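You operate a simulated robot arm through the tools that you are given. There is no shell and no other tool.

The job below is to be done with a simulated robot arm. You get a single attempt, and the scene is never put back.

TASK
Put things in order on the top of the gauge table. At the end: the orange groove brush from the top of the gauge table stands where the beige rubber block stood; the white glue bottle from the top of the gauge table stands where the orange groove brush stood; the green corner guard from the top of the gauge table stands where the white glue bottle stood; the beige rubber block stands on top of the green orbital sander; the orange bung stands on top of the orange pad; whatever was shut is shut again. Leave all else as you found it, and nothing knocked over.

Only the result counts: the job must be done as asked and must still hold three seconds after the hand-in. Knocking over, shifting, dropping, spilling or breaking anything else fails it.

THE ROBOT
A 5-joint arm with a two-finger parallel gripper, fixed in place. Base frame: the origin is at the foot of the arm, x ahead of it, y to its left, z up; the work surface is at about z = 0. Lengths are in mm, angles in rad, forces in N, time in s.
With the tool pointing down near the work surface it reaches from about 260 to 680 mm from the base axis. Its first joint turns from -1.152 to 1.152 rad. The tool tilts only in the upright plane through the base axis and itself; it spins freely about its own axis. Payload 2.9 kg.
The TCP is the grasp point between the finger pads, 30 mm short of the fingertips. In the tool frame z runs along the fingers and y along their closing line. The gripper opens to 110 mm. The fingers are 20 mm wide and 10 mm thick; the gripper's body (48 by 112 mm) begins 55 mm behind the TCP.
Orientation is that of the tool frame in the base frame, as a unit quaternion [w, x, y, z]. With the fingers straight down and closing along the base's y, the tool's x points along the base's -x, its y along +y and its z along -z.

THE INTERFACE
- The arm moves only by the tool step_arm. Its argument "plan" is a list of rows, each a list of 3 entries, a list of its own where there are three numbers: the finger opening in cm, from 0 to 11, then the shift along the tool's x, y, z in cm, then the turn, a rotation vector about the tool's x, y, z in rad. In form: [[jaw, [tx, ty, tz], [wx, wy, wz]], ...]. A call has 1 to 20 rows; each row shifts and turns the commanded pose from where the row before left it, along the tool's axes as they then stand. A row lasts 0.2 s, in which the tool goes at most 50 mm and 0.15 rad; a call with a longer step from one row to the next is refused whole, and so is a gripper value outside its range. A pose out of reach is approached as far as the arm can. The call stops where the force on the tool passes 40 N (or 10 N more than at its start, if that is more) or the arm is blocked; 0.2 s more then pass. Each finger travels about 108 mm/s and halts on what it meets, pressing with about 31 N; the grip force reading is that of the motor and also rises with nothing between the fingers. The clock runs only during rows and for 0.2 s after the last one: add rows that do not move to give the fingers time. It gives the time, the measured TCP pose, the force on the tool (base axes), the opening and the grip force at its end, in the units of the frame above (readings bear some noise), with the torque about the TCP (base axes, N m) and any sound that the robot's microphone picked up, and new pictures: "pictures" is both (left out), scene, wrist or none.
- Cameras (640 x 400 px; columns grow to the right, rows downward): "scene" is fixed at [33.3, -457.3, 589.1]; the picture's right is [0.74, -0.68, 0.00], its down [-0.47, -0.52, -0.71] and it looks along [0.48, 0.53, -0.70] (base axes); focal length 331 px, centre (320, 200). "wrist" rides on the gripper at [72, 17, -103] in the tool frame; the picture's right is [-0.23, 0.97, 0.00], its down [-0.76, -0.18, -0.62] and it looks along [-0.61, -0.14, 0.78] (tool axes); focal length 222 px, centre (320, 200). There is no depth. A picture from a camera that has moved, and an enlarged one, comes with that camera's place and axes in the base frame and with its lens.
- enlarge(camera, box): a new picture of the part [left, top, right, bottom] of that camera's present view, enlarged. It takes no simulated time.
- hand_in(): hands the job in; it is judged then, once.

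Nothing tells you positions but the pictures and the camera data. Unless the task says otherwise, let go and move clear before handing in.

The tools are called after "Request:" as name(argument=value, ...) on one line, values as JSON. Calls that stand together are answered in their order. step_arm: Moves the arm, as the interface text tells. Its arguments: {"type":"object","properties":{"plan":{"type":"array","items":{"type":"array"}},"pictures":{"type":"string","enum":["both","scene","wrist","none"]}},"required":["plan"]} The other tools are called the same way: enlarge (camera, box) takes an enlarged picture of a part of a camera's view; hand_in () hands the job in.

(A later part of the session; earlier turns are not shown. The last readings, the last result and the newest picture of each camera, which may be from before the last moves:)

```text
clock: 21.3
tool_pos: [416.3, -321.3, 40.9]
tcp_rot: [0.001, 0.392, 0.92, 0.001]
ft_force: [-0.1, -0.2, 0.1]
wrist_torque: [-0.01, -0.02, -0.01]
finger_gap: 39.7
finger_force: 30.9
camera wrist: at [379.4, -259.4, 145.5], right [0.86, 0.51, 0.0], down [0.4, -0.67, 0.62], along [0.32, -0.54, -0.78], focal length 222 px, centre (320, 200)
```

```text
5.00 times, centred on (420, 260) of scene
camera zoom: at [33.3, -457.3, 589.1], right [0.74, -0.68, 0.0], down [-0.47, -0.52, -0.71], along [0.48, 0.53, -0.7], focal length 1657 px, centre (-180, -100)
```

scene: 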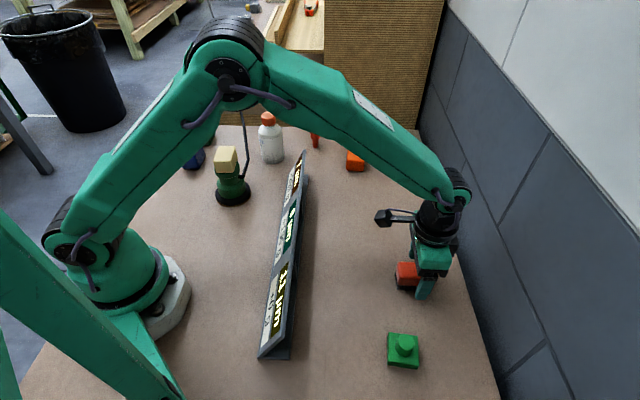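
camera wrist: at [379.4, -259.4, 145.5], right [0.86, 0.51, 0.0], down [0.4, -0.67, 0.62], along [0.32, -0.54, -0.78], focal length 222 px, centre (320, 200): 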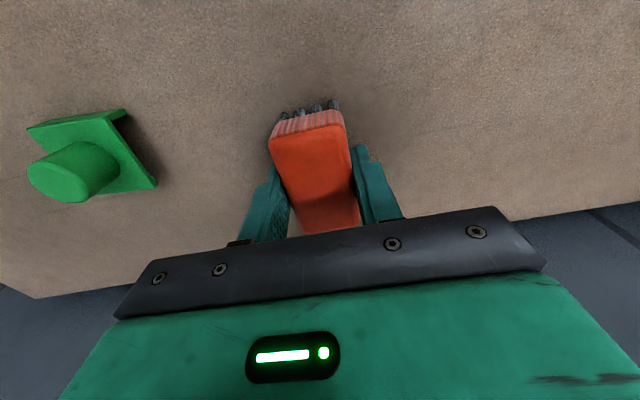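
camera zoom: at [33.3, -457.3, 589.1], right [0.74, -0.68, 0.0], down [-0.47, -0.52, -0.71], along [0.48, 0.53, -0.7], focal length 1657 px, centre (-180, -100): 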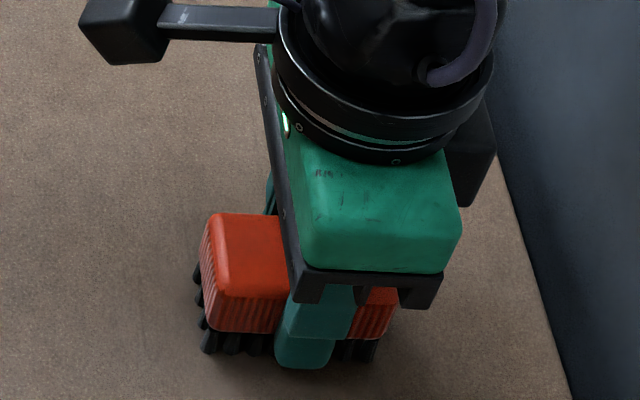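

The brush is held (gap 39.7 mm). I lift it and carry it to the beige block's old spot (490, -107).

Request:
step_arm(plan=[[2.5, [0, 0, -2.0], [0, 0, 0]], [2.5, [0, 0, -4.0], [0, 0, 0]], [2.5, [0, 0, -4.0], [0, 0, 0]], [2.5, [1.74, 3.36, 0], [0, 0, 0]], [2.5, [1.74, 3.36, 0], [0, 0, 0]], [2.5, [1.74, 3.36, 0], [0, 0, 0]], [2.5, [1.74, 3.36, 0], [0, 0, 0]], [2.5, [1.74, 3.36, 0], [0, 0, 0]], [2.5, [1.74, 3.36, 0], [0, 0, 0]], [2.5, [0, 0, 0], [0, 0, 0]]])

Request:
enlarge(camera="wrist", box=[220, 70, 420, 250])

```text
clock: 23.5
tool_pos: [489.1, -106.7, 138.7]
tcp_rot: [0.002, 0.393, 0.919, 0.001]
ft_force: [-0.1, 0.2, 0.3]
wrist_torque: [-0.03, 0.03, 0.0]
finger_gap: 39.8
finger_force: 30.8
camera wrist: at [452.0, -43.8, 244.8], right [0.86, 0.51, 0.0], down [0.4, -0.67, 0.62], along [0.32, -0.54, -0.78], focal length 222 px, centre (320, 200)
```

scene: 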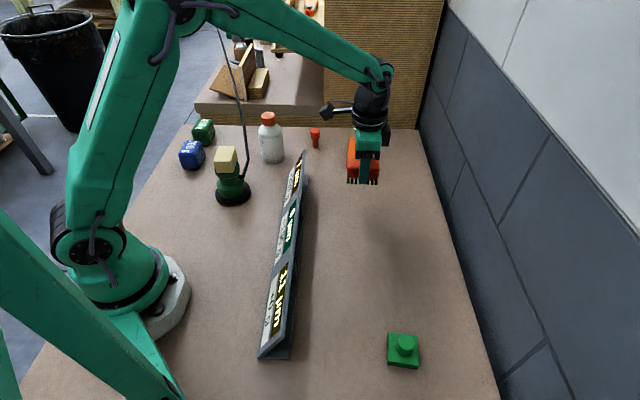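
wrist: 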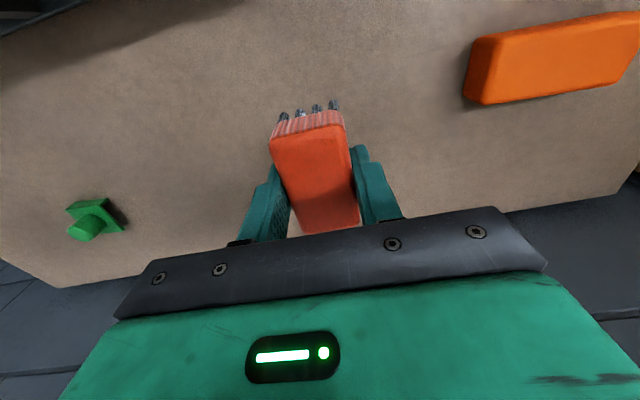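

```text
2.22 times, centred on (320, 160) of wrist
camera zoom: at [452.0, -43.8, 244.8], right [0.86, 0.51, 0.0], down [0.4, -0.67, 0.62], along [0.32, -0.54, -0.78], focal length 494 px, centre (320, 289)
```

zoom: 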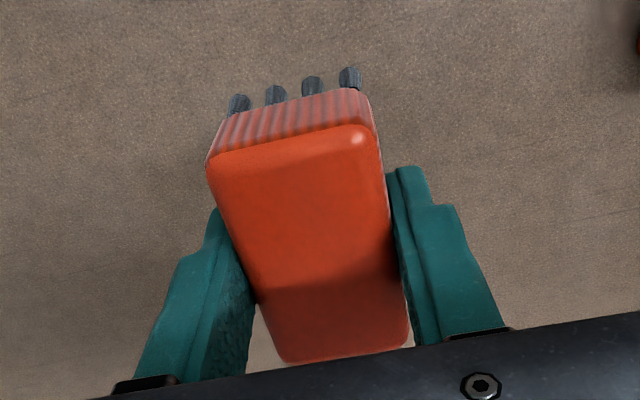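

The brush is centred on the TCP, over the beige spot. I lower it to 1 mm above its original grip height, then check the force.

Request:
step_arm(plan=[[2.5, [-0.1, 0, 3.0], [0, 0, 0]], [2.5, [0, 0, 3.0], [0, 0, 0]], [2.5, [0, 0, 2.5], [0, 0, 0]], [2.5, [0, 0, 1.0], [0, 0, 0]], [2.5, [0, 0, 0.4], [0, 0, 0]], [2.5, [0, 0, 0], [0, 0, 0]]], pictures="scene")

Request:
enlarge(camera="scene", box=[330, 170, 400, 230])

```text
clock: 24.9
tool_pos: [490.8, -107.7, 42.0]
tcp_rot: [0.001, 0.392, 0.92, 0.001]
ft_force: [-0.4, 0.1, -1.4]
wrist_torque: [-0.01, -0.02, -0.03]
finger_gap: 39.4
finger_force: 31.4
```

scene: 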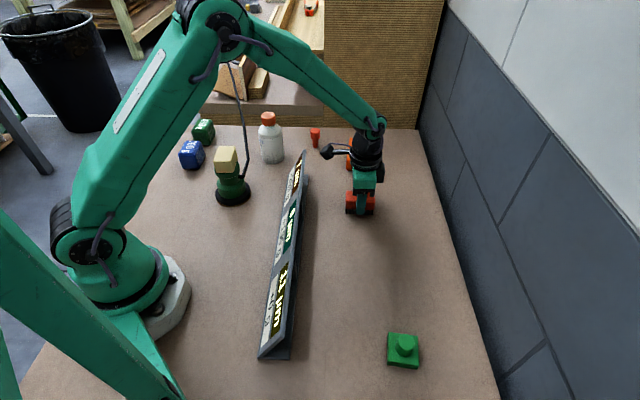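

```text
6.67 times, centred on (365, 200) of scene
camera zoom: at [33.3, -457.3, 589.1], right [0.74, -0.68, 0.0], down [-0.47, -0.52, -0.71], along [0.48, 0.53, -0.7], focal length 2209 px, centre (20, 200)
```

zoom: 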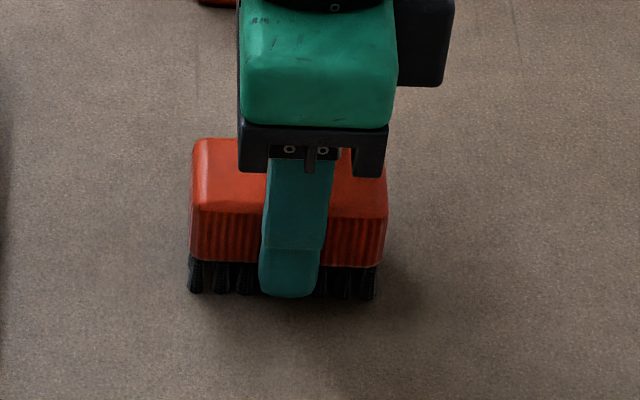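

Almost touching; one more millimetre down, then I open and rise.

Request:
step_arm(plan=[[2.5, [0, 0, 0.1], [0, 0, 0]], [2.5, [0, 0, 0], [0, 0, 0]]], pictures="none")

Request:
step_arm(plan=[[4.2, [0, 0, 0], [0, 0, 0]], [5.0, [0, 0, 0], [0, 0, 0]], [6.5, [0, 0, 0], [0, 0, 0]], [8, [0, 0, 0], [0, 0, 0]], [8, [0, 0, -2.0], [0, 0, 0]], [8, [0, 0, -4.0], [0, 0, 0]], [8, [0, 0, -4.5], [0, 0, 0]], [8, [0, 0, -4.5], [0, 0, 0]], [8, [0, 0, -4.0], [0, 0, 0]], [8, [0, 0, 0], [0, 0, 0]]])

Request:
enlarge(camera="scene", box=[330, 170, 400, 230])

```text
clock: 25.5
tool_pos: [492.0, -108.1, 41.3]
tcp_rot: [0.001, 0.392, 0.92, 0.0]
ft_force: [0.4, 0.4, -1.0]
wrist_torque: [0.02, 0.01, -0.01]
finger_gap: 39.7
finger_force: 31.0
```

```text
clock: 27.7
tool_pos: [489.2, -107.4, 230.5]
tcp_rot: [0.001, 0.393, 0.92, 0.0]
ft_force: [-1.2, 0.5, -0.7]
wrist_torque: [0.05, 0.02, -0.05]
finger_gap: 79.7
finger_force: 0.0
camera wrist: at [452.6, -44.2, 335.2], right [0.86, 0.51, 0.0], down [0.4, -0.67, 0.62], along [0.32, -0.54, -0.78], focal length 222 px, centre (320, 200)
```

scene: 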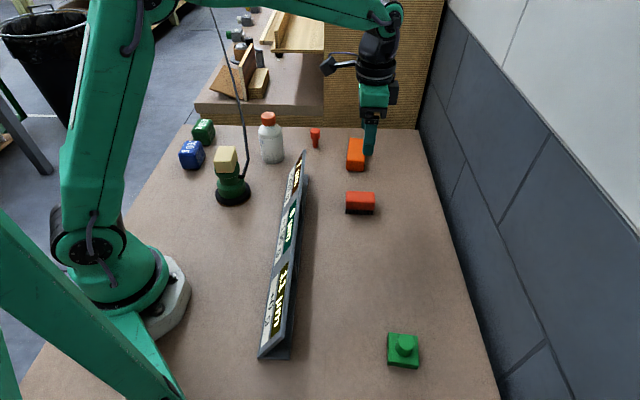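
wrist: 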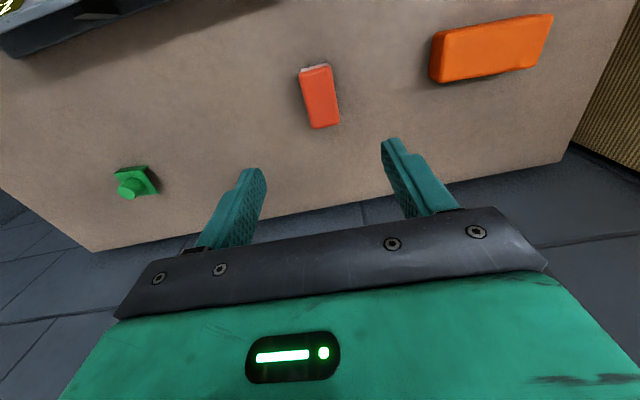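

```text
6.67 times, centred on (365, 200) of scene
camera zoom: at [33.3, -457.3, 589.1], right [0.74, -0.68, 0.0], down [-0.47, -0.52, -0.71], along [0.48, 0.53, -0.7], focal length 2209 px, centre (20, 200)
```

zoom: 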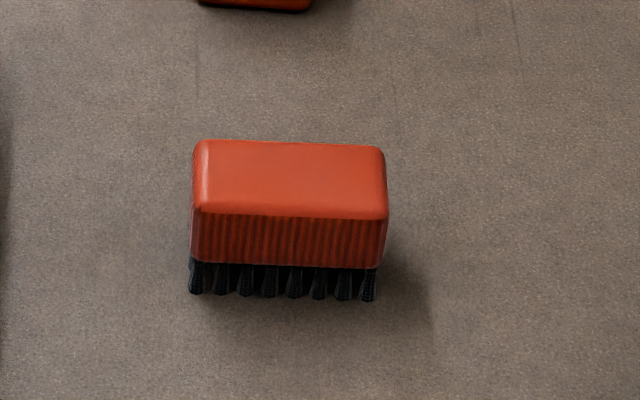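

The brush stands on the beige spot. Next the bottle, which I place at about (463, 204), ~137 mm tall; I go above it at z ≈ 230 with the fingers fully open (closing line roughly parallel to the hose).

Request:
step_arm(plan=[[11, [3.03, 2.46, 0], [0, 0, 0]], [11, [3.03, 2.46, 0], [0, 0, 0]], [11, [3.03, 2.46, 0], [0, 0, 0]], [11, [3.03, 2.46, 0], [0, 0, 0]], [11, [3.03, 2.46, 0], [0, 0, 0]], [11, [3.03, 2.46, 0], [0, 0, 0]], [11, [3.03, 2.46, 0], [0, 0, 0]], [11, [3.03, 2.46, 0], [0, 0, 0]], [11, [0, 0, 0], [0, 0, 0]]])

Request:
enlarge(camera="wrist", box=[220, 40, 420, 220])

Request:
enlarge(camera="scene", box=[220, 60, 320, 180])

```text
clock: 29.7
tool_pos: [467.7, 203.0, 231.4]
tcp_rot: [0.001, 0.393, 0.919, 0.0]
ft_force: [-0.1, 0.4, 0.2]
wrist_torque: [-0.02, 0.01, 0.0]
finger_gap: 110.0
finger_force: 0.1
camera wrist: at [430.0, 265.8, 337.0], right [0.86, 0.51, 0.0], down [0.4, -0.67, 0.62], along [0.32, -0.54, -0.78], focal length 222 px, centre (320, 200)
```

scene: 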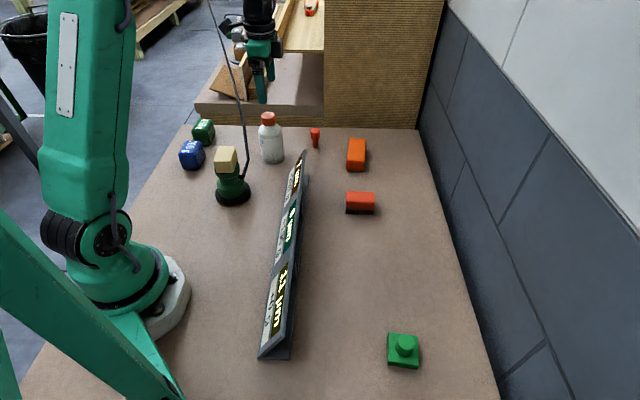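
wrist: 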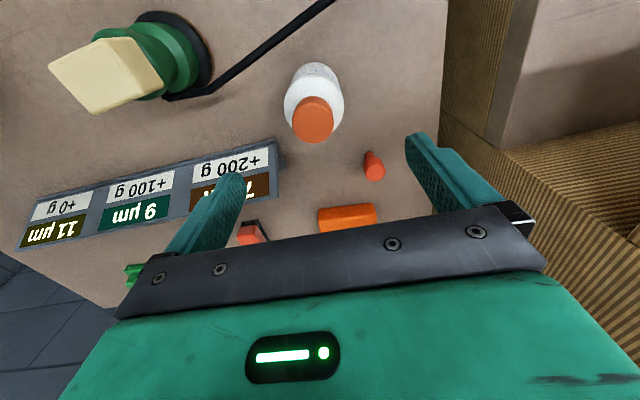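

```text
2.22 times, centred on (320, 130) of wrist
camera zoom: at [430.0, 265.8, 337.0], right [0.86, 0.51, 0.0], down [0.4, -0.67, 0.62], along [0.32, -0.54, -0.78], focal length 494 px, centre (320, 356)
```

zoom: 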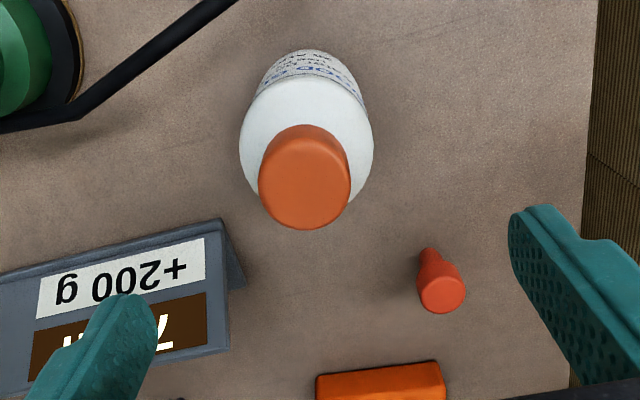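

```text
3.33 times, centred on (270, 120) of scene
camera zoom: at [33.3, -457.2, 589.1], right [0.74, -0.68, 0.0], down [-0.47, -0.52, -0.71], along [0.48, 0.53, -0.7], focal length 1105 px, centre (487, 467)
```

zoom: 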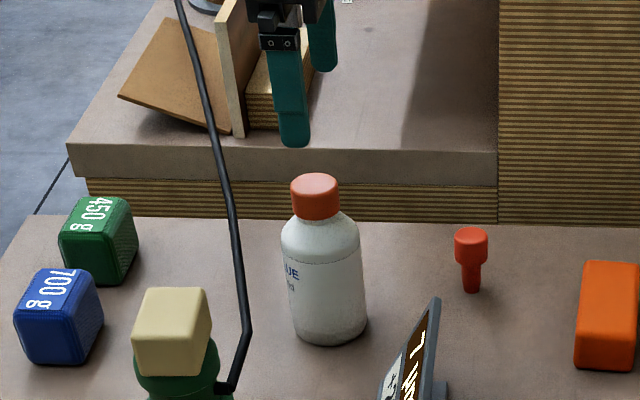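

The bottle's axis is about 8 mm from the tool axis. I shift toward it and lower to z ≈ 180 for a second look before lowering the fingers around it.

Request:
step_arm(plan=[[11, [0.62, -0.49, 1.0], [0, 0, 0]], [11, [0, 0, 2.0], [0, 0, 0]], [11, [0, 0, 2.0], [0, 0, 0]], [11, [0, 0, 0], [0, 0, 0]]], pictures="wrist")

Request:
enlarge(camera="wrist", box=[220, 40, 420, 220])

Request:
enlarge(camera="scene", box=[230, 80, 310, 180])

```text
clock: 30.7
tool_pos: [459.2, 205.8, 180.8]
tcp_rot: [0.001, 0.392, 0.92, 0.001]
ft_force: [-0.9, 0.8, 0.6]
wrist_torque: [0.0, -0.01, 0.03]
finger_gap: 110.0
finger_force: 0.0
camera wrist: at [420.7, 267.3, 285.8], right [0.86, 0.51, 0.0], down [0.4, -0.67, 0.62], along [0.32, -0.54, -0.78], focal length 222 px, centre (320, 200)
```

wrist: 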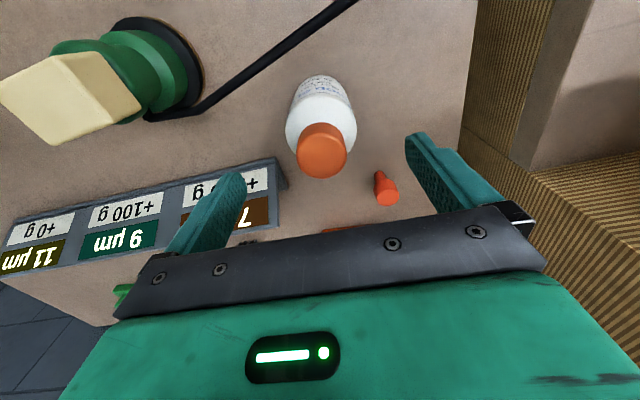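

```text
2.22 times, centred on (320, 130) of wrist
camera zoom: at [420.7, 267.3, 285.8], right [0.86, 0.51, 0.0], down [0.4, -0.67, 0.62], along [0.32, -0.54, -0.78], focal length 494 px, centre (320, 356)
```

zoom: 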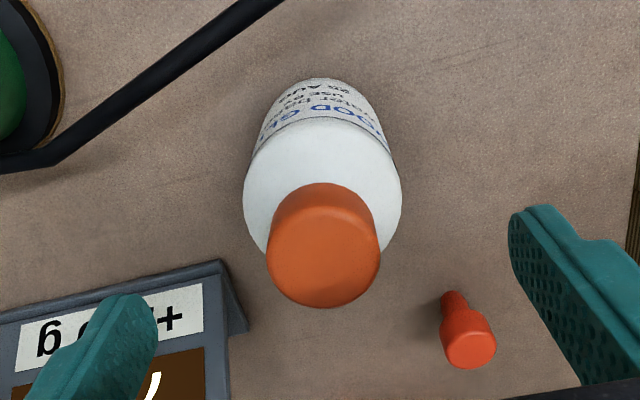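

```text
4.00 times, centred on (270, 130) of scene
camera zoom: at [33.3, -457.3, 589.1], right [0.74, -0.68, 0.0], down [-0.47, -0.52, -0.71], along [0.48, 0.53, -0.7], focal length 1326 px, centre (520, 480)
```

zoom: 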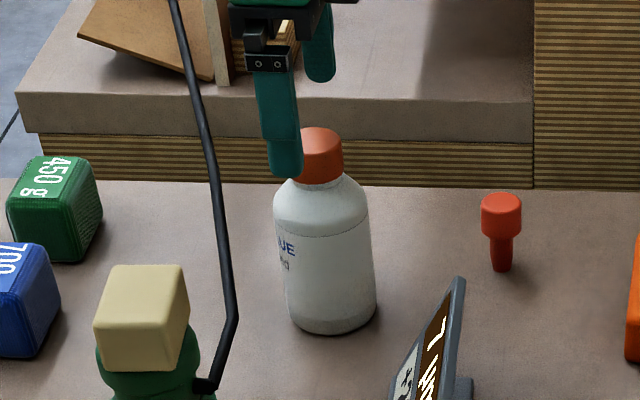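

The bottle is centred within 2 mm under the tool. I lower the open fingers around it to z ≈ 97 (fingertips ≈ 67), staying above hose height at the sides.

Request:
step_arm(plan=[[11, [0, 0, 2.2], [0, 0, 0]], [11, [0, 0, 2.2], [0, 0, 0]], [11, [0, 0, 2.0], [0, 0, 0]], [11, [0, 0, 1.0], [0, 0, 0]], [11, [0, 0, 0], [0, 0, 0]]])

Request:
enlarge(camera="scene", box=[230, 80, 310, 180])

Request:
enlarge(camera="wrist", box=[160, 80, 480, 260])

```text
clock: 31.9
tool_pos: [458.6, 205.1, 106.4]
tcp_rot: [0.001, 0.392, 0.92, 0.001]
ft_force: [-0.1, 0.3, -0.2]
wrist_torque: [0.0, 0.01, 0.02]
finger_gap: 110.1
finger_force: 0.0
camera wrist: at [420.8, 267.1, 211.2], right [0.86, 0.51, 0.0], down [0.4, -0.67, 0.62], along [0.32, -0.54, -0.78], focal length 222 px, centre (320, 200)
```

scene: 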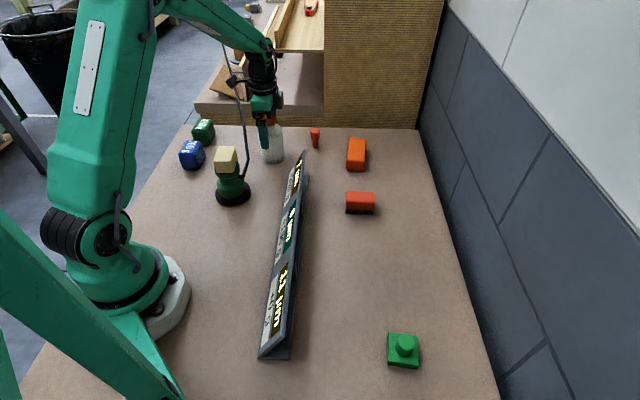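
wrist: 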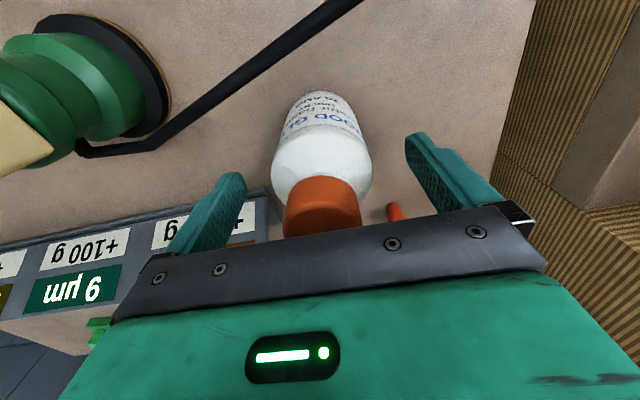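

```text
4.00 times, centred on (270, 130) of scene
camera zoom: at [33.3, -457.3, 589.1], right [0.74, -0.68, 0.0], down [-0.47, -0.52, -0.71], along [0.48, 0.53, -0.7], focal length 1326 px, centre (520, 480)
```

zoom: 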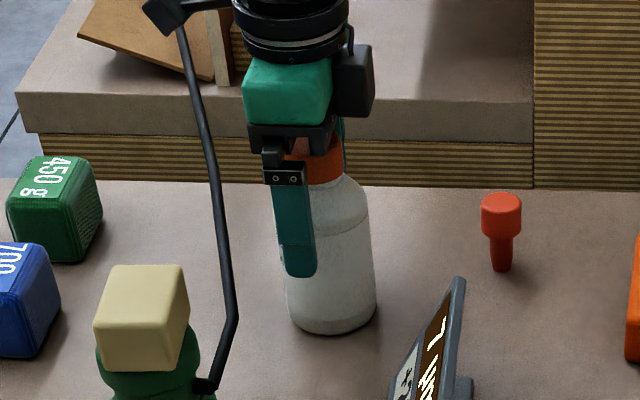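

```text
2.00 times, centred on (320, 170) of wrist
camera zoom: at [420.8, 267.1, 211.2], right [0.86, 0.51, 0.0], down [0.4, -0.67, 0.62], along [0.32, -0.54, -0.78], focal length 444 px, centre (320, 260)
```

zoom: 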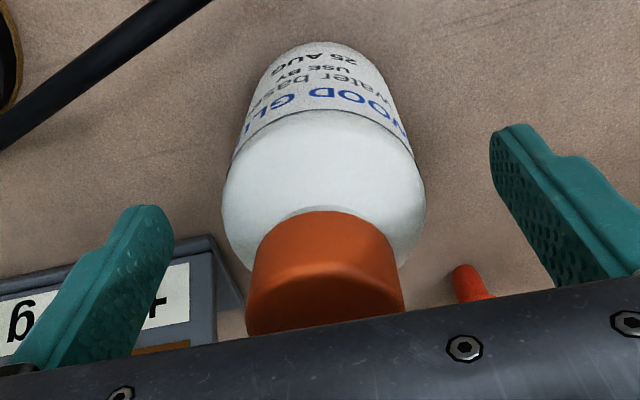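

Fingers straddle the bottle with room on both sides, cap top ≈ 138 mm vs. palm at ≈ 161. I lower another 11 mm and close.

Request:
step_arm(plan=[[11, [0, 0, 0.6], [0, 0, 0]], [11, [0, 0, 0.5], [0, 0, 0]], [11, [0, 0, 0], [0, 0, 0]], [8, [0, 0, 0], [0, 0, 0]], [7, [0, 0, 0], [0, 0, 0]], [5, [0, 0, 0], [0, 0, 0]], [5, [0, 0, 0], [0, 0, 0]], [5, [0, 0, 0], [0, 0, 0]]])

Request:
enlarge(camera="scene", box=[230, 80, 310, 180])

```text
clock: 33.7
tool_pos: [458.5, 205.0, 94.9]
tcp_rot: [0.001, 0.392, 0.92, 0.001]
ft_force: [0.6, -0.1, -0.4]
wrist_torque: [0.03, -0.06, 0.02]
finger_gap: 63.0
finger_force: 31.1
camera wrist: at [420.7, 266.9, 199.8], right [0.86, 0.51, 0.0], down [0.4, -0.67, 0.62], along [0.32, -0.54, -0.78], focal length 222 px, centre (320, 200)
```

scene: 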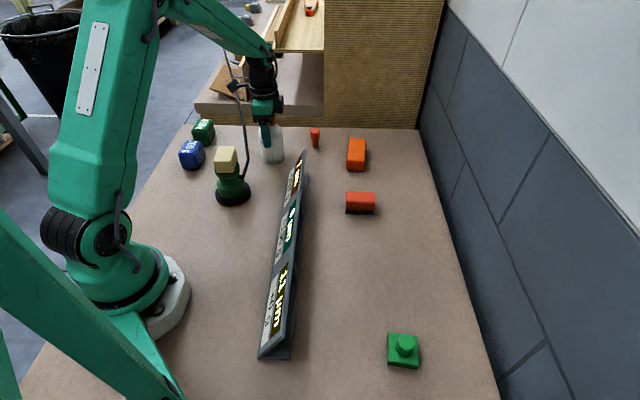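
wrist: 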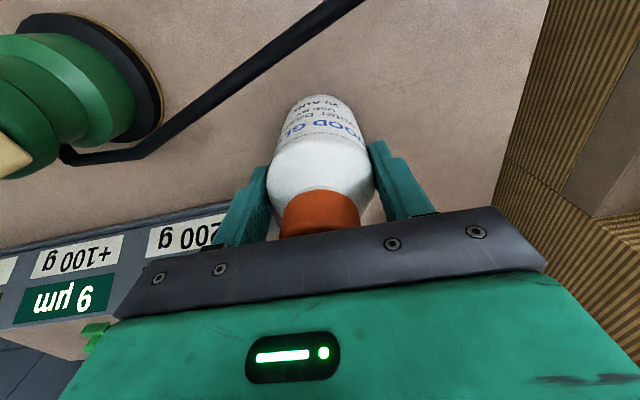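

```text
4.00 times, centred on (270, 130) of scene
camera zoom: at [33.3, -457.3, 589.1], right [0.74, -0.68, 0.0], down [-0.47, -0.52, -0.71], along [0.48, 0.53, -0.7], focal length 1326 px, centre (520, 480)
```

zoom: 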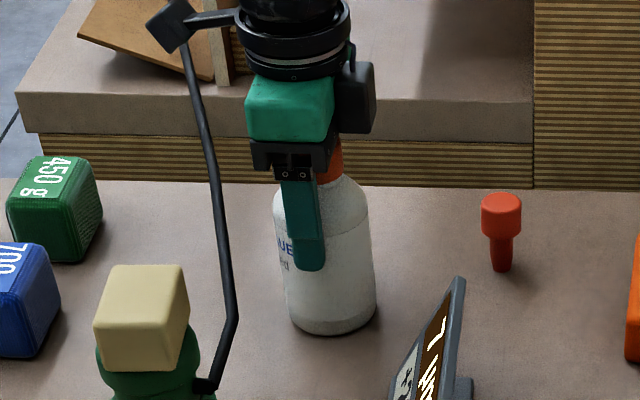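

The bottle is held (gap 63 mm). I lift it straight up first and check it hangs true.

Request:
step_arm(plan=[[5, [0, 0, -1.0], [0, 0, 0]], [5, [0, 0, -2.0], [0, 0, 0]], [5, [0, 0, -3.0], [0, 0, 0]], [5, [0, 0, -3.0], [0, 0, 0]], [5, [0, 0, -3.0], [0, 0, 0]], [5, [0, 0, -2.0], [0, 0, 0]], [5, [0, 0, 0], [0, 0, 0]]])

Request:
enlarge(camera="scene", box=[200, 40, 320, 200])

```text
clock: 35.3
tool_pos: [459.2, 204.8, 237.5]
tcp_rot: [0.002, 0.392, 0.92, 0.0]
ft_force: [-0.2, 0.6, -2.5]
wrist_torque: [-0.02, 0.01, 0.01]
finger_gap: 63.2
finger_force: 31.2
camera wrist: at [420.5, 266.7, 341.6], right [0.86, 0.51, 0.0], down [0.4, -0.67, 0.62], along [0.32, -0.54, -0.78], focal length 222 px, centre (320, 200)
```

scene: 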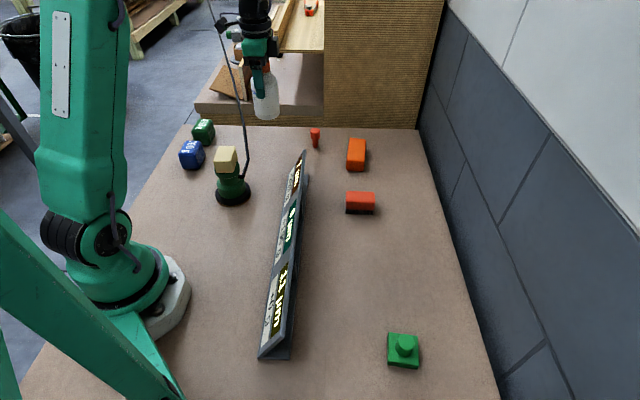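
wrist: 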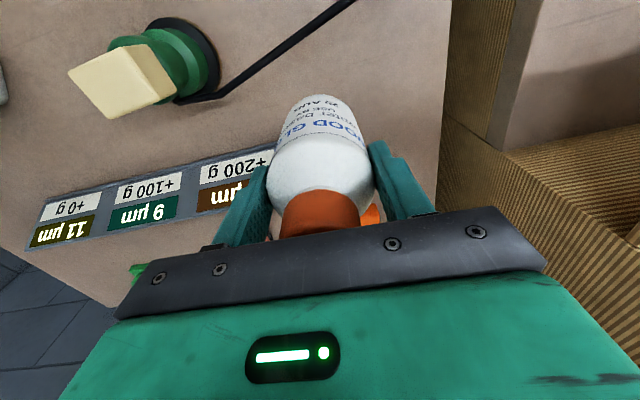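

```text
2.50 times, centred on (260, 120) of scene
camera zoom: at [33.3, -457.3, 589.1], right [0.74, -0.68, 0.0], down [-0.47, -0.52, -0.71], along [0.48, 0.53, -0.7], focal length 828 px, centre (470, 400)
```

zoom: 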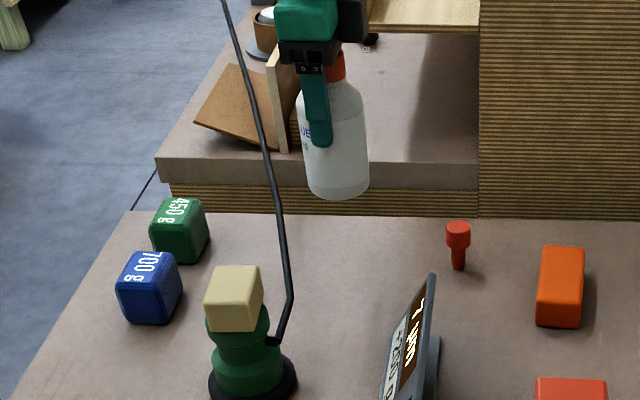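

The bottle hangs upright. I carry it at this height to the brush's old spot (417, -321).

Request:
step_arm(plan=[[5, [-2.19, -2.467, 0], [0, 0, 0]], [5, [-2.19, -2.467, 0], [0, 0, 0]], [5, [-2.19, -2.467, 0], [0, 0, 0]], [5, [-2.19, -2.467, 0], [0, 0, 0]], [5, [-2.19, -2.467, 0], [0, 0, 0]], [5, [-2.19, -2.467, 0], [0, 0, 0]], [5, [-2.19, -2.467, 0], [0, 0, 0]], [5, [-2.19, -2.467, 0], [0, 0, 0]], [5, [-2.19, -2.467, 0], [0, 0, 0]], [5, [-2.19, -2.467, 0], [0, 0, 0]], [5, [-2.19, -2.467, 0], [0, 0, 0]], [5, [-2.19, -2.467, 0], [0, 0, 0]], [5, [-2.19, -2.467, 0], [0, 0, 0]], [5, [-2.19, -2.467, 0], [0, 0, 0]], [5, [-2.19, -2.467, 0], [0, 0, 0]], [5, [-2.19, -2.467, 0], [0, 0, 0]], [5, [0, 0, 0], [0, 0, 0]]])

Request:
enlarge(camera="wrist", box=[220, 80, 420, 240])

```text
clock: 38.9
tool_pos: [411.9, -321.8, 236.7]
tcp_rot: [0.001, 0.393, 0.92, 0.0]
ft_force: [-0.5, -0.1, -3.9]
wrist_torque: [0.02, 0.01, -0.01]
finger_gap: 63.2
finger_force: 31.1
camera wrist: at [375.7, -260.0, 341.0], right [0.86, 0.51, 0.0], down [0.4, -0.67, 0.62], along [0.32, -0.54, -0.78], focal length 222 px, centre (320, 200)
```

scene: 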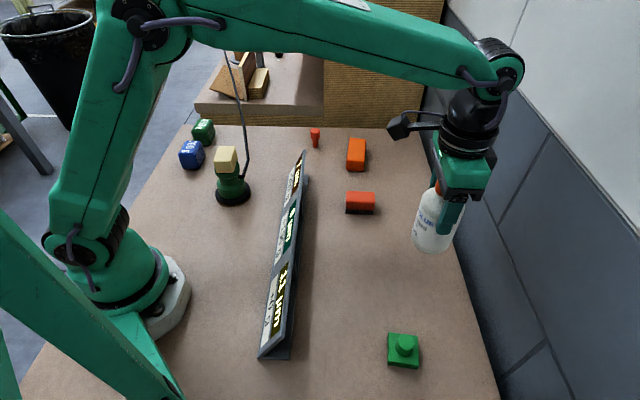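
wrist: 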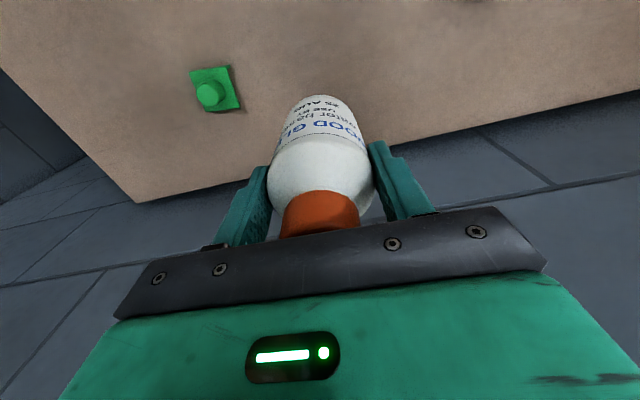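

```text
2.50 times, centred on (320, 160) of wrist
camera zoom: at [375.7, -260.0, 341.0], right [0.86, 0.51, 0.0], down [0.4, -0.67, 0.62], along [0.32, -0.54, -0.78], focal length 555 px, centre (320, 300)
```

zoom: 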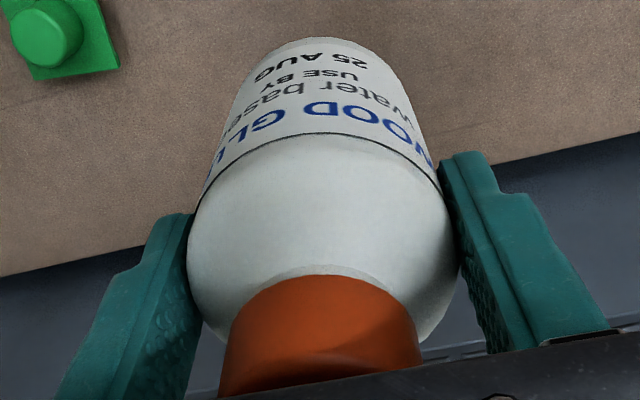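

The bottle is over the brush's spot; I take another pose reading to average out the noise before lowering.

Request:
step_arm(plan=[[5, [0, 0, 0], [0, 0, 0]]], pictures="wrist")

Request:
step_arm(plan=[[5, [0, 0, 0], [0, 0, 0]]], pictures="wrist")

```text
clock: 39.3
tool_pos: [413.5, -321.9, 235.9]
tcp_rot: [0.0, 0.393, 0.92, 0.001]
ft_force: [-0.3, 0.9, -2.7]
wrist_torque: [0.02, 0.01, -0.01]
finger_gap: 63.1
finger_force: 31.2
camera wrist: at [375.8, -259.5, 341.1], right [0.86, 0.51, 0.0], down [0.4, -0.67, 0.62], along [0.32, -0.54, -0.78], focal length 222 px, centre (320, 200)
```

wrist: 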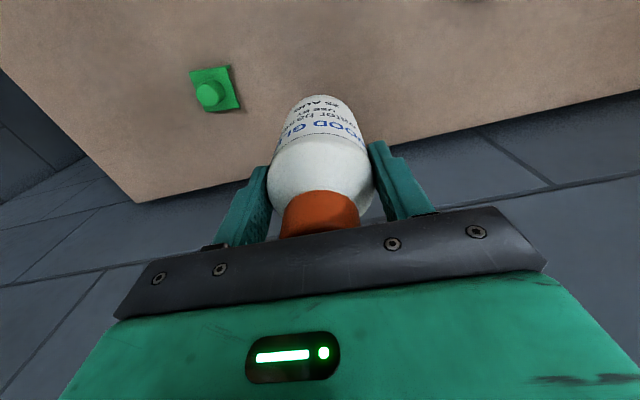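

```text
clock: 39.7
tool_pos: [413.5, -321.9, 236.2]
tcp_rot: [0.0, 0.392, 0.92, 0.0]
ft_force: [0.5, 1.0, -2.5]
wrist_torque: [-0.01, 0.03, 0.0]
finger_gap: 62.8
finger_force: 31.1
camera wrist: at [375.8, -259.5, 341.2], right [0.86, 0.51, 0.0], down [0.4, -0.67, 0.62], along [0.32, -0.54, -0.78], focal length 222 px, centre (320, 200)
```

wrist: 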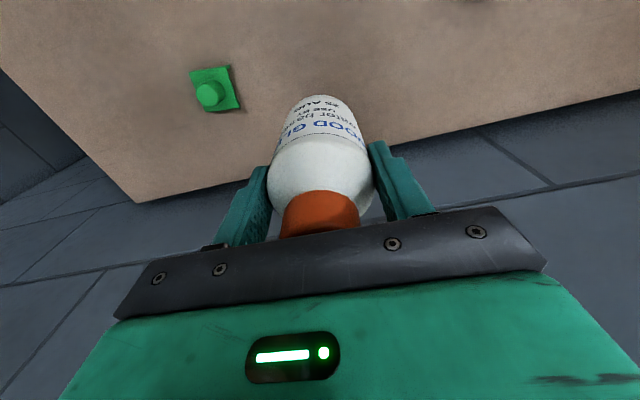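

Pose is (413.3, -322). I shift 4 mm in x and lower the bottle to about 2 mm above the table.

Request:
step_arm(plan=[[5, [-0.28, 0.29, 0], [0, 0, 0]], [5, [0, 0, 3.0], [0, 0, 0]], [5, [0, 0, 3.0], [0, 0, 0]], [5, [0, 0, 3.0], [0, 0, 0]], [5, [0, 0, 3.0], [0, 0, 0]], [5, [0, 0, 1.2], [0, 0, 0]], [5, [0, 0, 0.5], [0, 0, 0]], [5, [0, 0, 0], [0, 0, 0]]])

Request:
enlarge(camera="scene", box=[360, 200, 480, 320])

```text
clock: 41.5
tool_pos: [419.2, -319.7, 98.3]
tcp_rot: [0.0, 0.392, 0.92, 0.0]
ft_force: [-0.1, 0.4, -3.2]
wrist_torque: [0.02, 0.03, 0.0]
finger_gap: 62.9
finger_force: 31.1
camera wrist: at [381.3, -257.3, 202.9], right [0.86, 0.51, 0.0], down [0.4, -0.67, 0.62], along [0.32, -0.54, -0.78], focal length 222 px, centre (320, 200)
```

scene: 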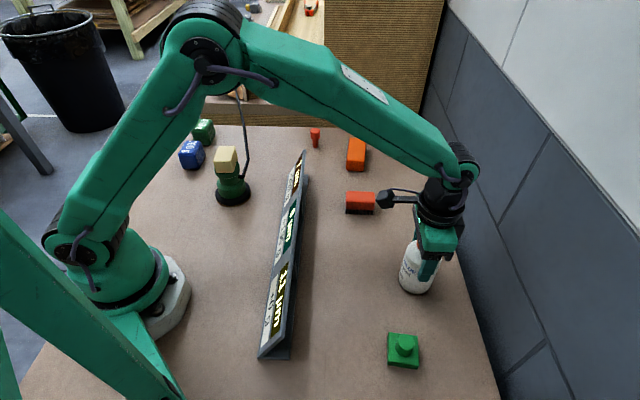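
wrist: 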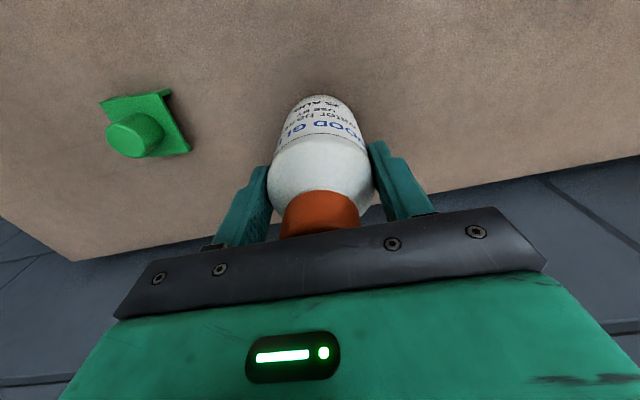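

```text
3.33 times, centred on (420, 260) of scene
camera zoom: at [33.3, -457.3, 589.1], right [0.74, -0.68, 0.0], down [-0.47, -0.52, -0.71], along [0.48, 0.53, -0.7], focal length 1105 px, centre (-13, 0)
```

zoom: 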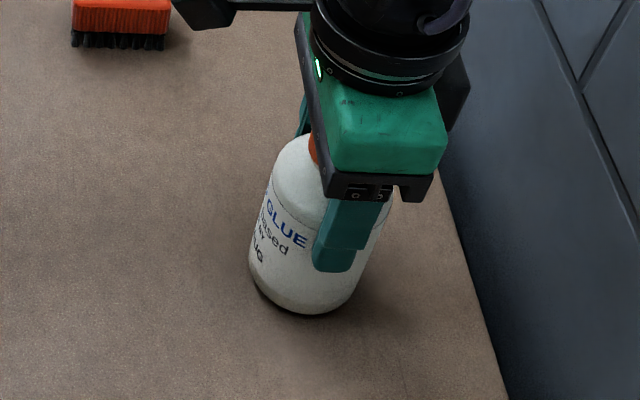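

The bottle's base is at about (419, -323). I lower the last few millimetres in small steps.

Request:
step_arm(plan=[[5, [0, 0, 0.2], [0, 0, 0]], [5, [0, 0, 0], [0, 0, 0]]], pictures="none")

Request:
step_arm(plan=[[5, [0, 0, 0.1], [0, 0, 0]], [5, [0, 0, 0], [0, 0, 0]]], pictures="none")

```text
clock: 42.1
tool_pos: [419.5, -319.4, 97.3]
tcp_rot: [0.001, 0.393, 0.92, 0.0]
ft_force: [-0.1, 0.6, -3.7]
wrist_torque: [0.01, -0.02, 0.02]
finger_gap: 62.9
finger_force: 30.8
```

```text
clock: 42.7
tool_pos: [419.6, -322.0, 95.4]
tcp_rot: [0.0, 0.393, 0.92, 0.0]
ft_force: [-0.6, -0.7, -3.3]
wrist_torque: [0.01, 0.0, 0.03]
finger_gap: 63.1
finger_force: 30.9
```

Still hanging free (−3.3 N); another millimetre.

Request:
step_arm(plan=[[5, [0, 0, 0.1], [0, 0, 0]], [5, [0, 0, 0], [0, 0, 0]]], pictures="none")

```text
clock: 43.3
tool_pos: [418.9, -320.8, 95.1]
tcp_rot: [0.0, 0.393, 0.919, 0.001]
ft_force: [0.4, 2.3, 2.5]
wrist_torque: [0.24, 0.14, -0.06]
finger_gap: 63.1
finger_force: 31.2
```

Contact made (+2.5 N). I open and rise.

Request:
step_arm(plan=[[6.6, [0, 0, 0], [0, 0, 0]], [7.2, [0, 0, 0], [0, 0, 0]], [8.5, [0, 0, 0], [0, 0, 0]], [10, [0, 0, 0], [0, 0, 0]], [11, [0, 0, 0], [0, 0, 0]], [11, [0, 0, -2.0], [0, 0, 0]], [11, [0, 0, -3.5], [0, 0, 0]], [11, [0, 0, -4.0], [0, 0, 0]], [11, [0, 0, -4.0], [0, 0, 0]], [11, [0, 0, 0], [0, 0, 0]]])

Request:
enlarge(camera="scene", box=[360, 200, 480, 320])

Request:
enlarge(camera="wrist", box=[120, 40, 280, 160])

```text
clock: 45.5
tool_pos: [420.1, -319.4, 230.7]
tcp_rot: [0.0, 0.393, 0.919, 0.0]
ft_force: [0.4, 0.1, 0.7]
wrist_torque: [0.03, 0.01, 0.02]
finger_gap: 110.1
finger_force: 0.0
camera wrist: at [382.0, -257.1, 334.8], right [0.86, 0.51, 0.0], down [0.4, -0.67, 0.62], along [0.32, -0.54, -0.78], focal length 222 px, centre (320, 200)
```

scene: 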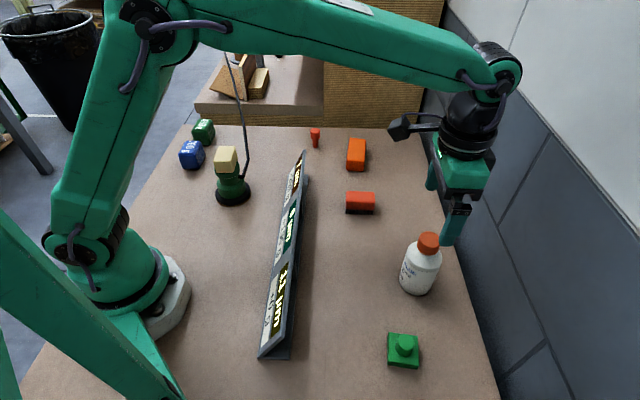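
wrist: 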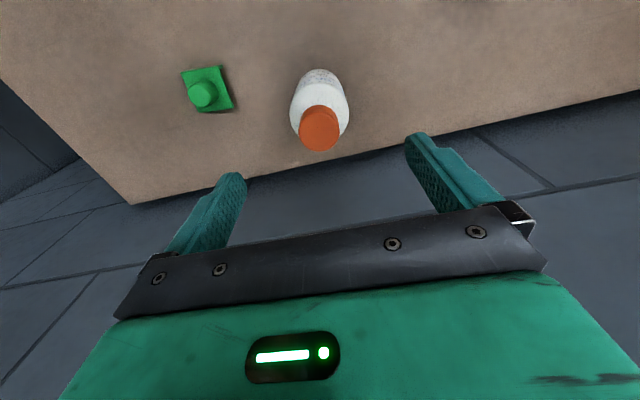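

```text
3.33 times, centred on (420, 260) of scene
camera zoom: at [33.3, -457.3, 589.1], right [0.74, -0.68, 0.0], down [-0.47, -0.52, -0.71], along [0.48, 0.53, -0.7], focal length 1105 px, centre (-13, 0)
```

zoom: 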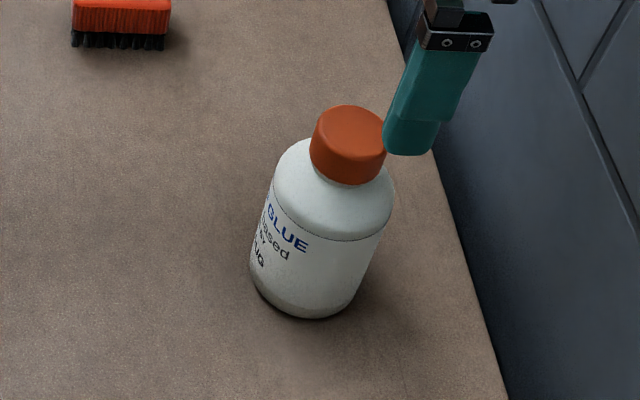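

```text
3.33 times, centred on (200, 100) of wrist
camera zoom: at [382.0, -257.1, 334.8], right [0.86, 0.51, 0.0], down [0.4, -0.67, 0.62], along [0.32, -0.54, -0.78], focal length 740 px, centre (720, 533)
```

zoom: 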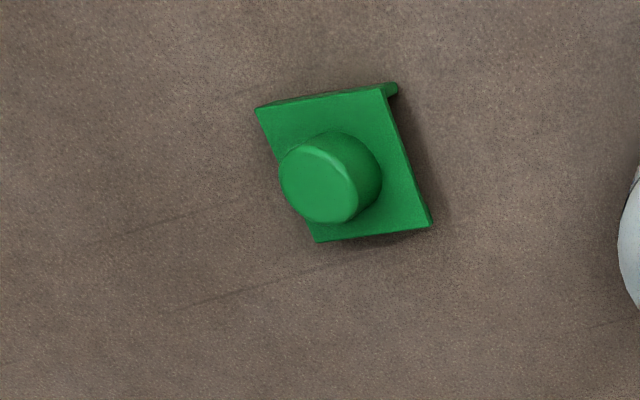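

The bottle stands on the brush's spot. Next the corner guard: its plate and knob are centred near (290, -391), knob top ≈ 45 mm. I move above it, lower to z ≈ 130 and look.

Request:
step_arm(plan=[[11, [0.96, -3.57, 0], [0, 0, 0]], [11, [0.96, -3.57, 0], [0, 0, 0]], [10, [0.96, -3.57, 0], [0, 0, 0]], [9, [0.96, -3.57, 0], [0, 0, 0]], [8, [0, 0, 3.5], [0, 0, 0]], [8, [0, 0, 3.5], [0, 0, 0]], [8, [0, 0, 3.0], [0, 0, 0]], [8, [0, 0, 0], [0, 0, 0]]])

Request:
enlarge(camera="wrist", box=[240, 60, 400, 200])

Request:
enlarge(camera="scene", box=[360, 260, 480, 380])

```text
clock: 47.3
tool_pos: [289.0, -391.3, 129.1]
tcp_rot: [0.0, 0.392, 0.92, 0.0]
ft_force: [0.2, -0.3, 0.1]
wrist_torque: [-0.02, -0.02, -0.02]
finger_gap: 79.9
finger_force: 0.1
camera wrist: at [251.3, -329.8, 234.4], right [0.86, 0.51, 0.0], down [0.4, -0.67, 0.62], along [0.32, -0.54, -0.78], focal length 222 px, centre (320, 200)
```

scene: 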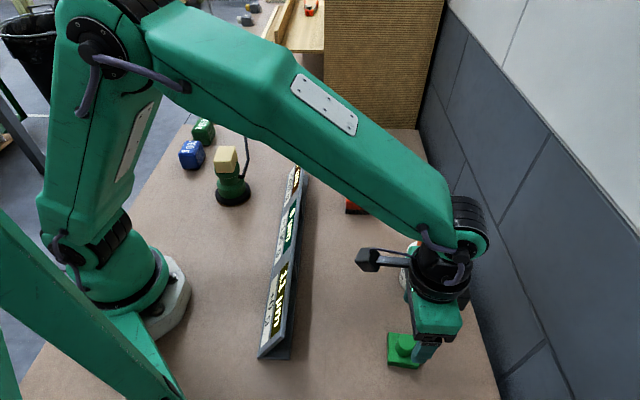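
wrist: 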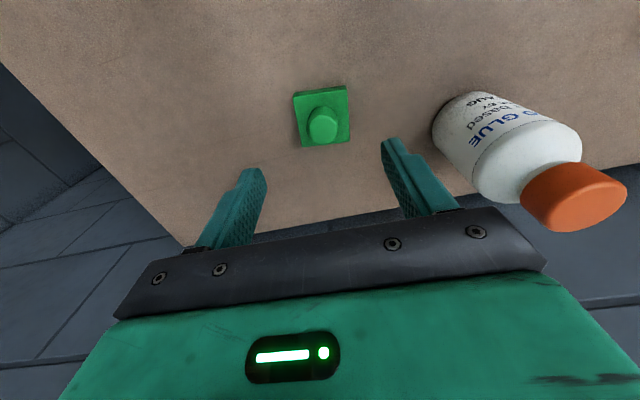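

```text
2.86 times, centred on (320, 130) of wrist
camera zoom: at [251.3, -329.8, 234.4], right [0.86, 0.51, 0.0], down [0.4, -0.67, 0.62], along [0.32, -0.54, -0.78], focal length 635 px, centre (320, 400)
```

zoom: 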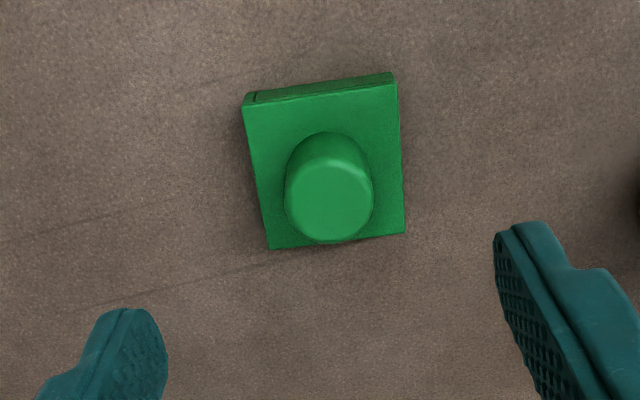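

```text
3.33 times, centred on (420, 320) of scene
camera zoom: at [33.3, -457.3, 589.1], right [0.74, -0.68, 0.0], down [-0.47, -0.52, -0.71], along [0.48, 0.53, -0.7], focal length 1105 px, centre (-13, -200)
```

zoom: 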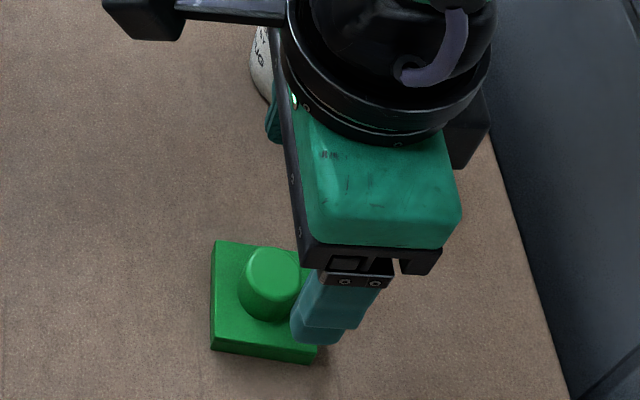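

The knob is about 4 mm off the tool axis. I trim and lower to z ≈ 75 for a check.

Request:
step_arm(plan=[[7, [0.11, 0.36, 1.5], [0, 0, 0]], [7, [0, 0, 2.0], [0, 0, 0]], [7, [0, 0, 2.0], [0, 0, 0]], [7, [0, 0, 0], [0, 0, 0]]], pictures="wrist")

Request:
enlarge(camera="wrist", box=[220, 80, 420, 230])

Request:
enlarge(camera="scene", box=[370, 310, 450, 376])

```text
clock: 48.3
tool_pos: [292.9, -388.3, 74.0]
tcp_rot: [0.0, 0.394, 0.919, 0.0]
ft_force: [-0.6, 0.6, -0.3]
wrist_torque: [-0.05, 0.0, 0.0]
finger_gap: 69.9
finger_force: 0.0
camera wrist: at [255.0, -327.0, 178.8], right [0.86, 0.51, 0.0], down [0.4, -0.67, 0.62], along [0.32, -0.54, -0.78], focal length 222 px, centre (320, 200)
```

wrist: 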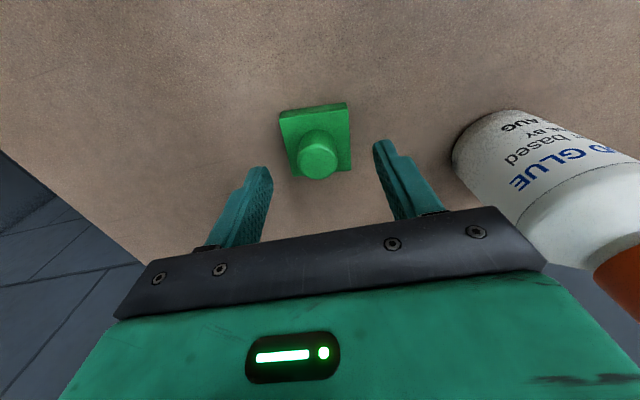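

```text
2.67 times, centred on (320, 155) of wrist
camera zoom: at [255.0, -327.0, 178.8], right [0.86, 0.51, 0.0], down [0.4, -0.67, 0.62], along [0.32, -0.54, -0.78], focal length 592 px, centre (320, 320)
```

zoom: 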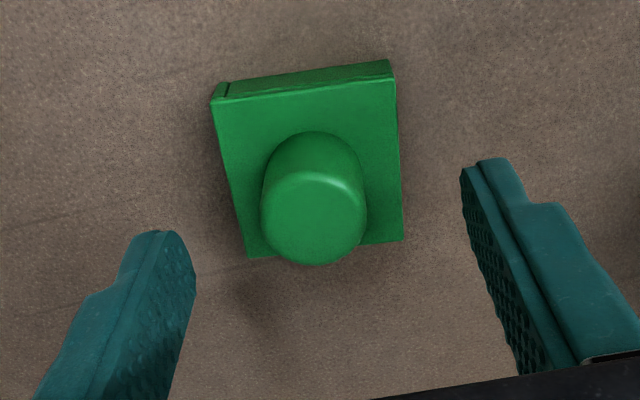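

```text
6.06 times, centred on (410, 343) of scene
camera zoom: at [33.3, -457.3, 589.1], right [0.74, -0.68, 0.0], down [-0.47, -0.52, -0.71], along [0.48, 0.53, -0.7], focal length 2008 px, centre (-226, -667)
```

zoom: 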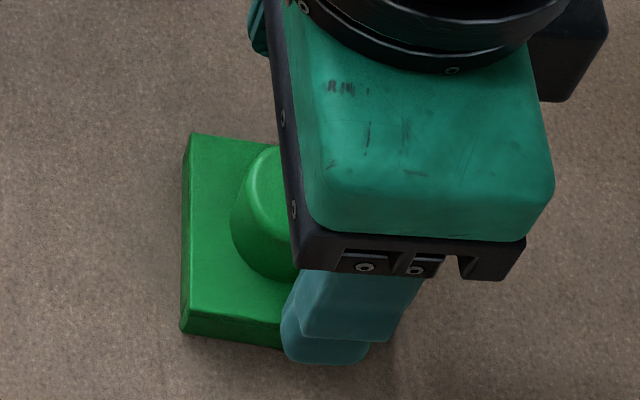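

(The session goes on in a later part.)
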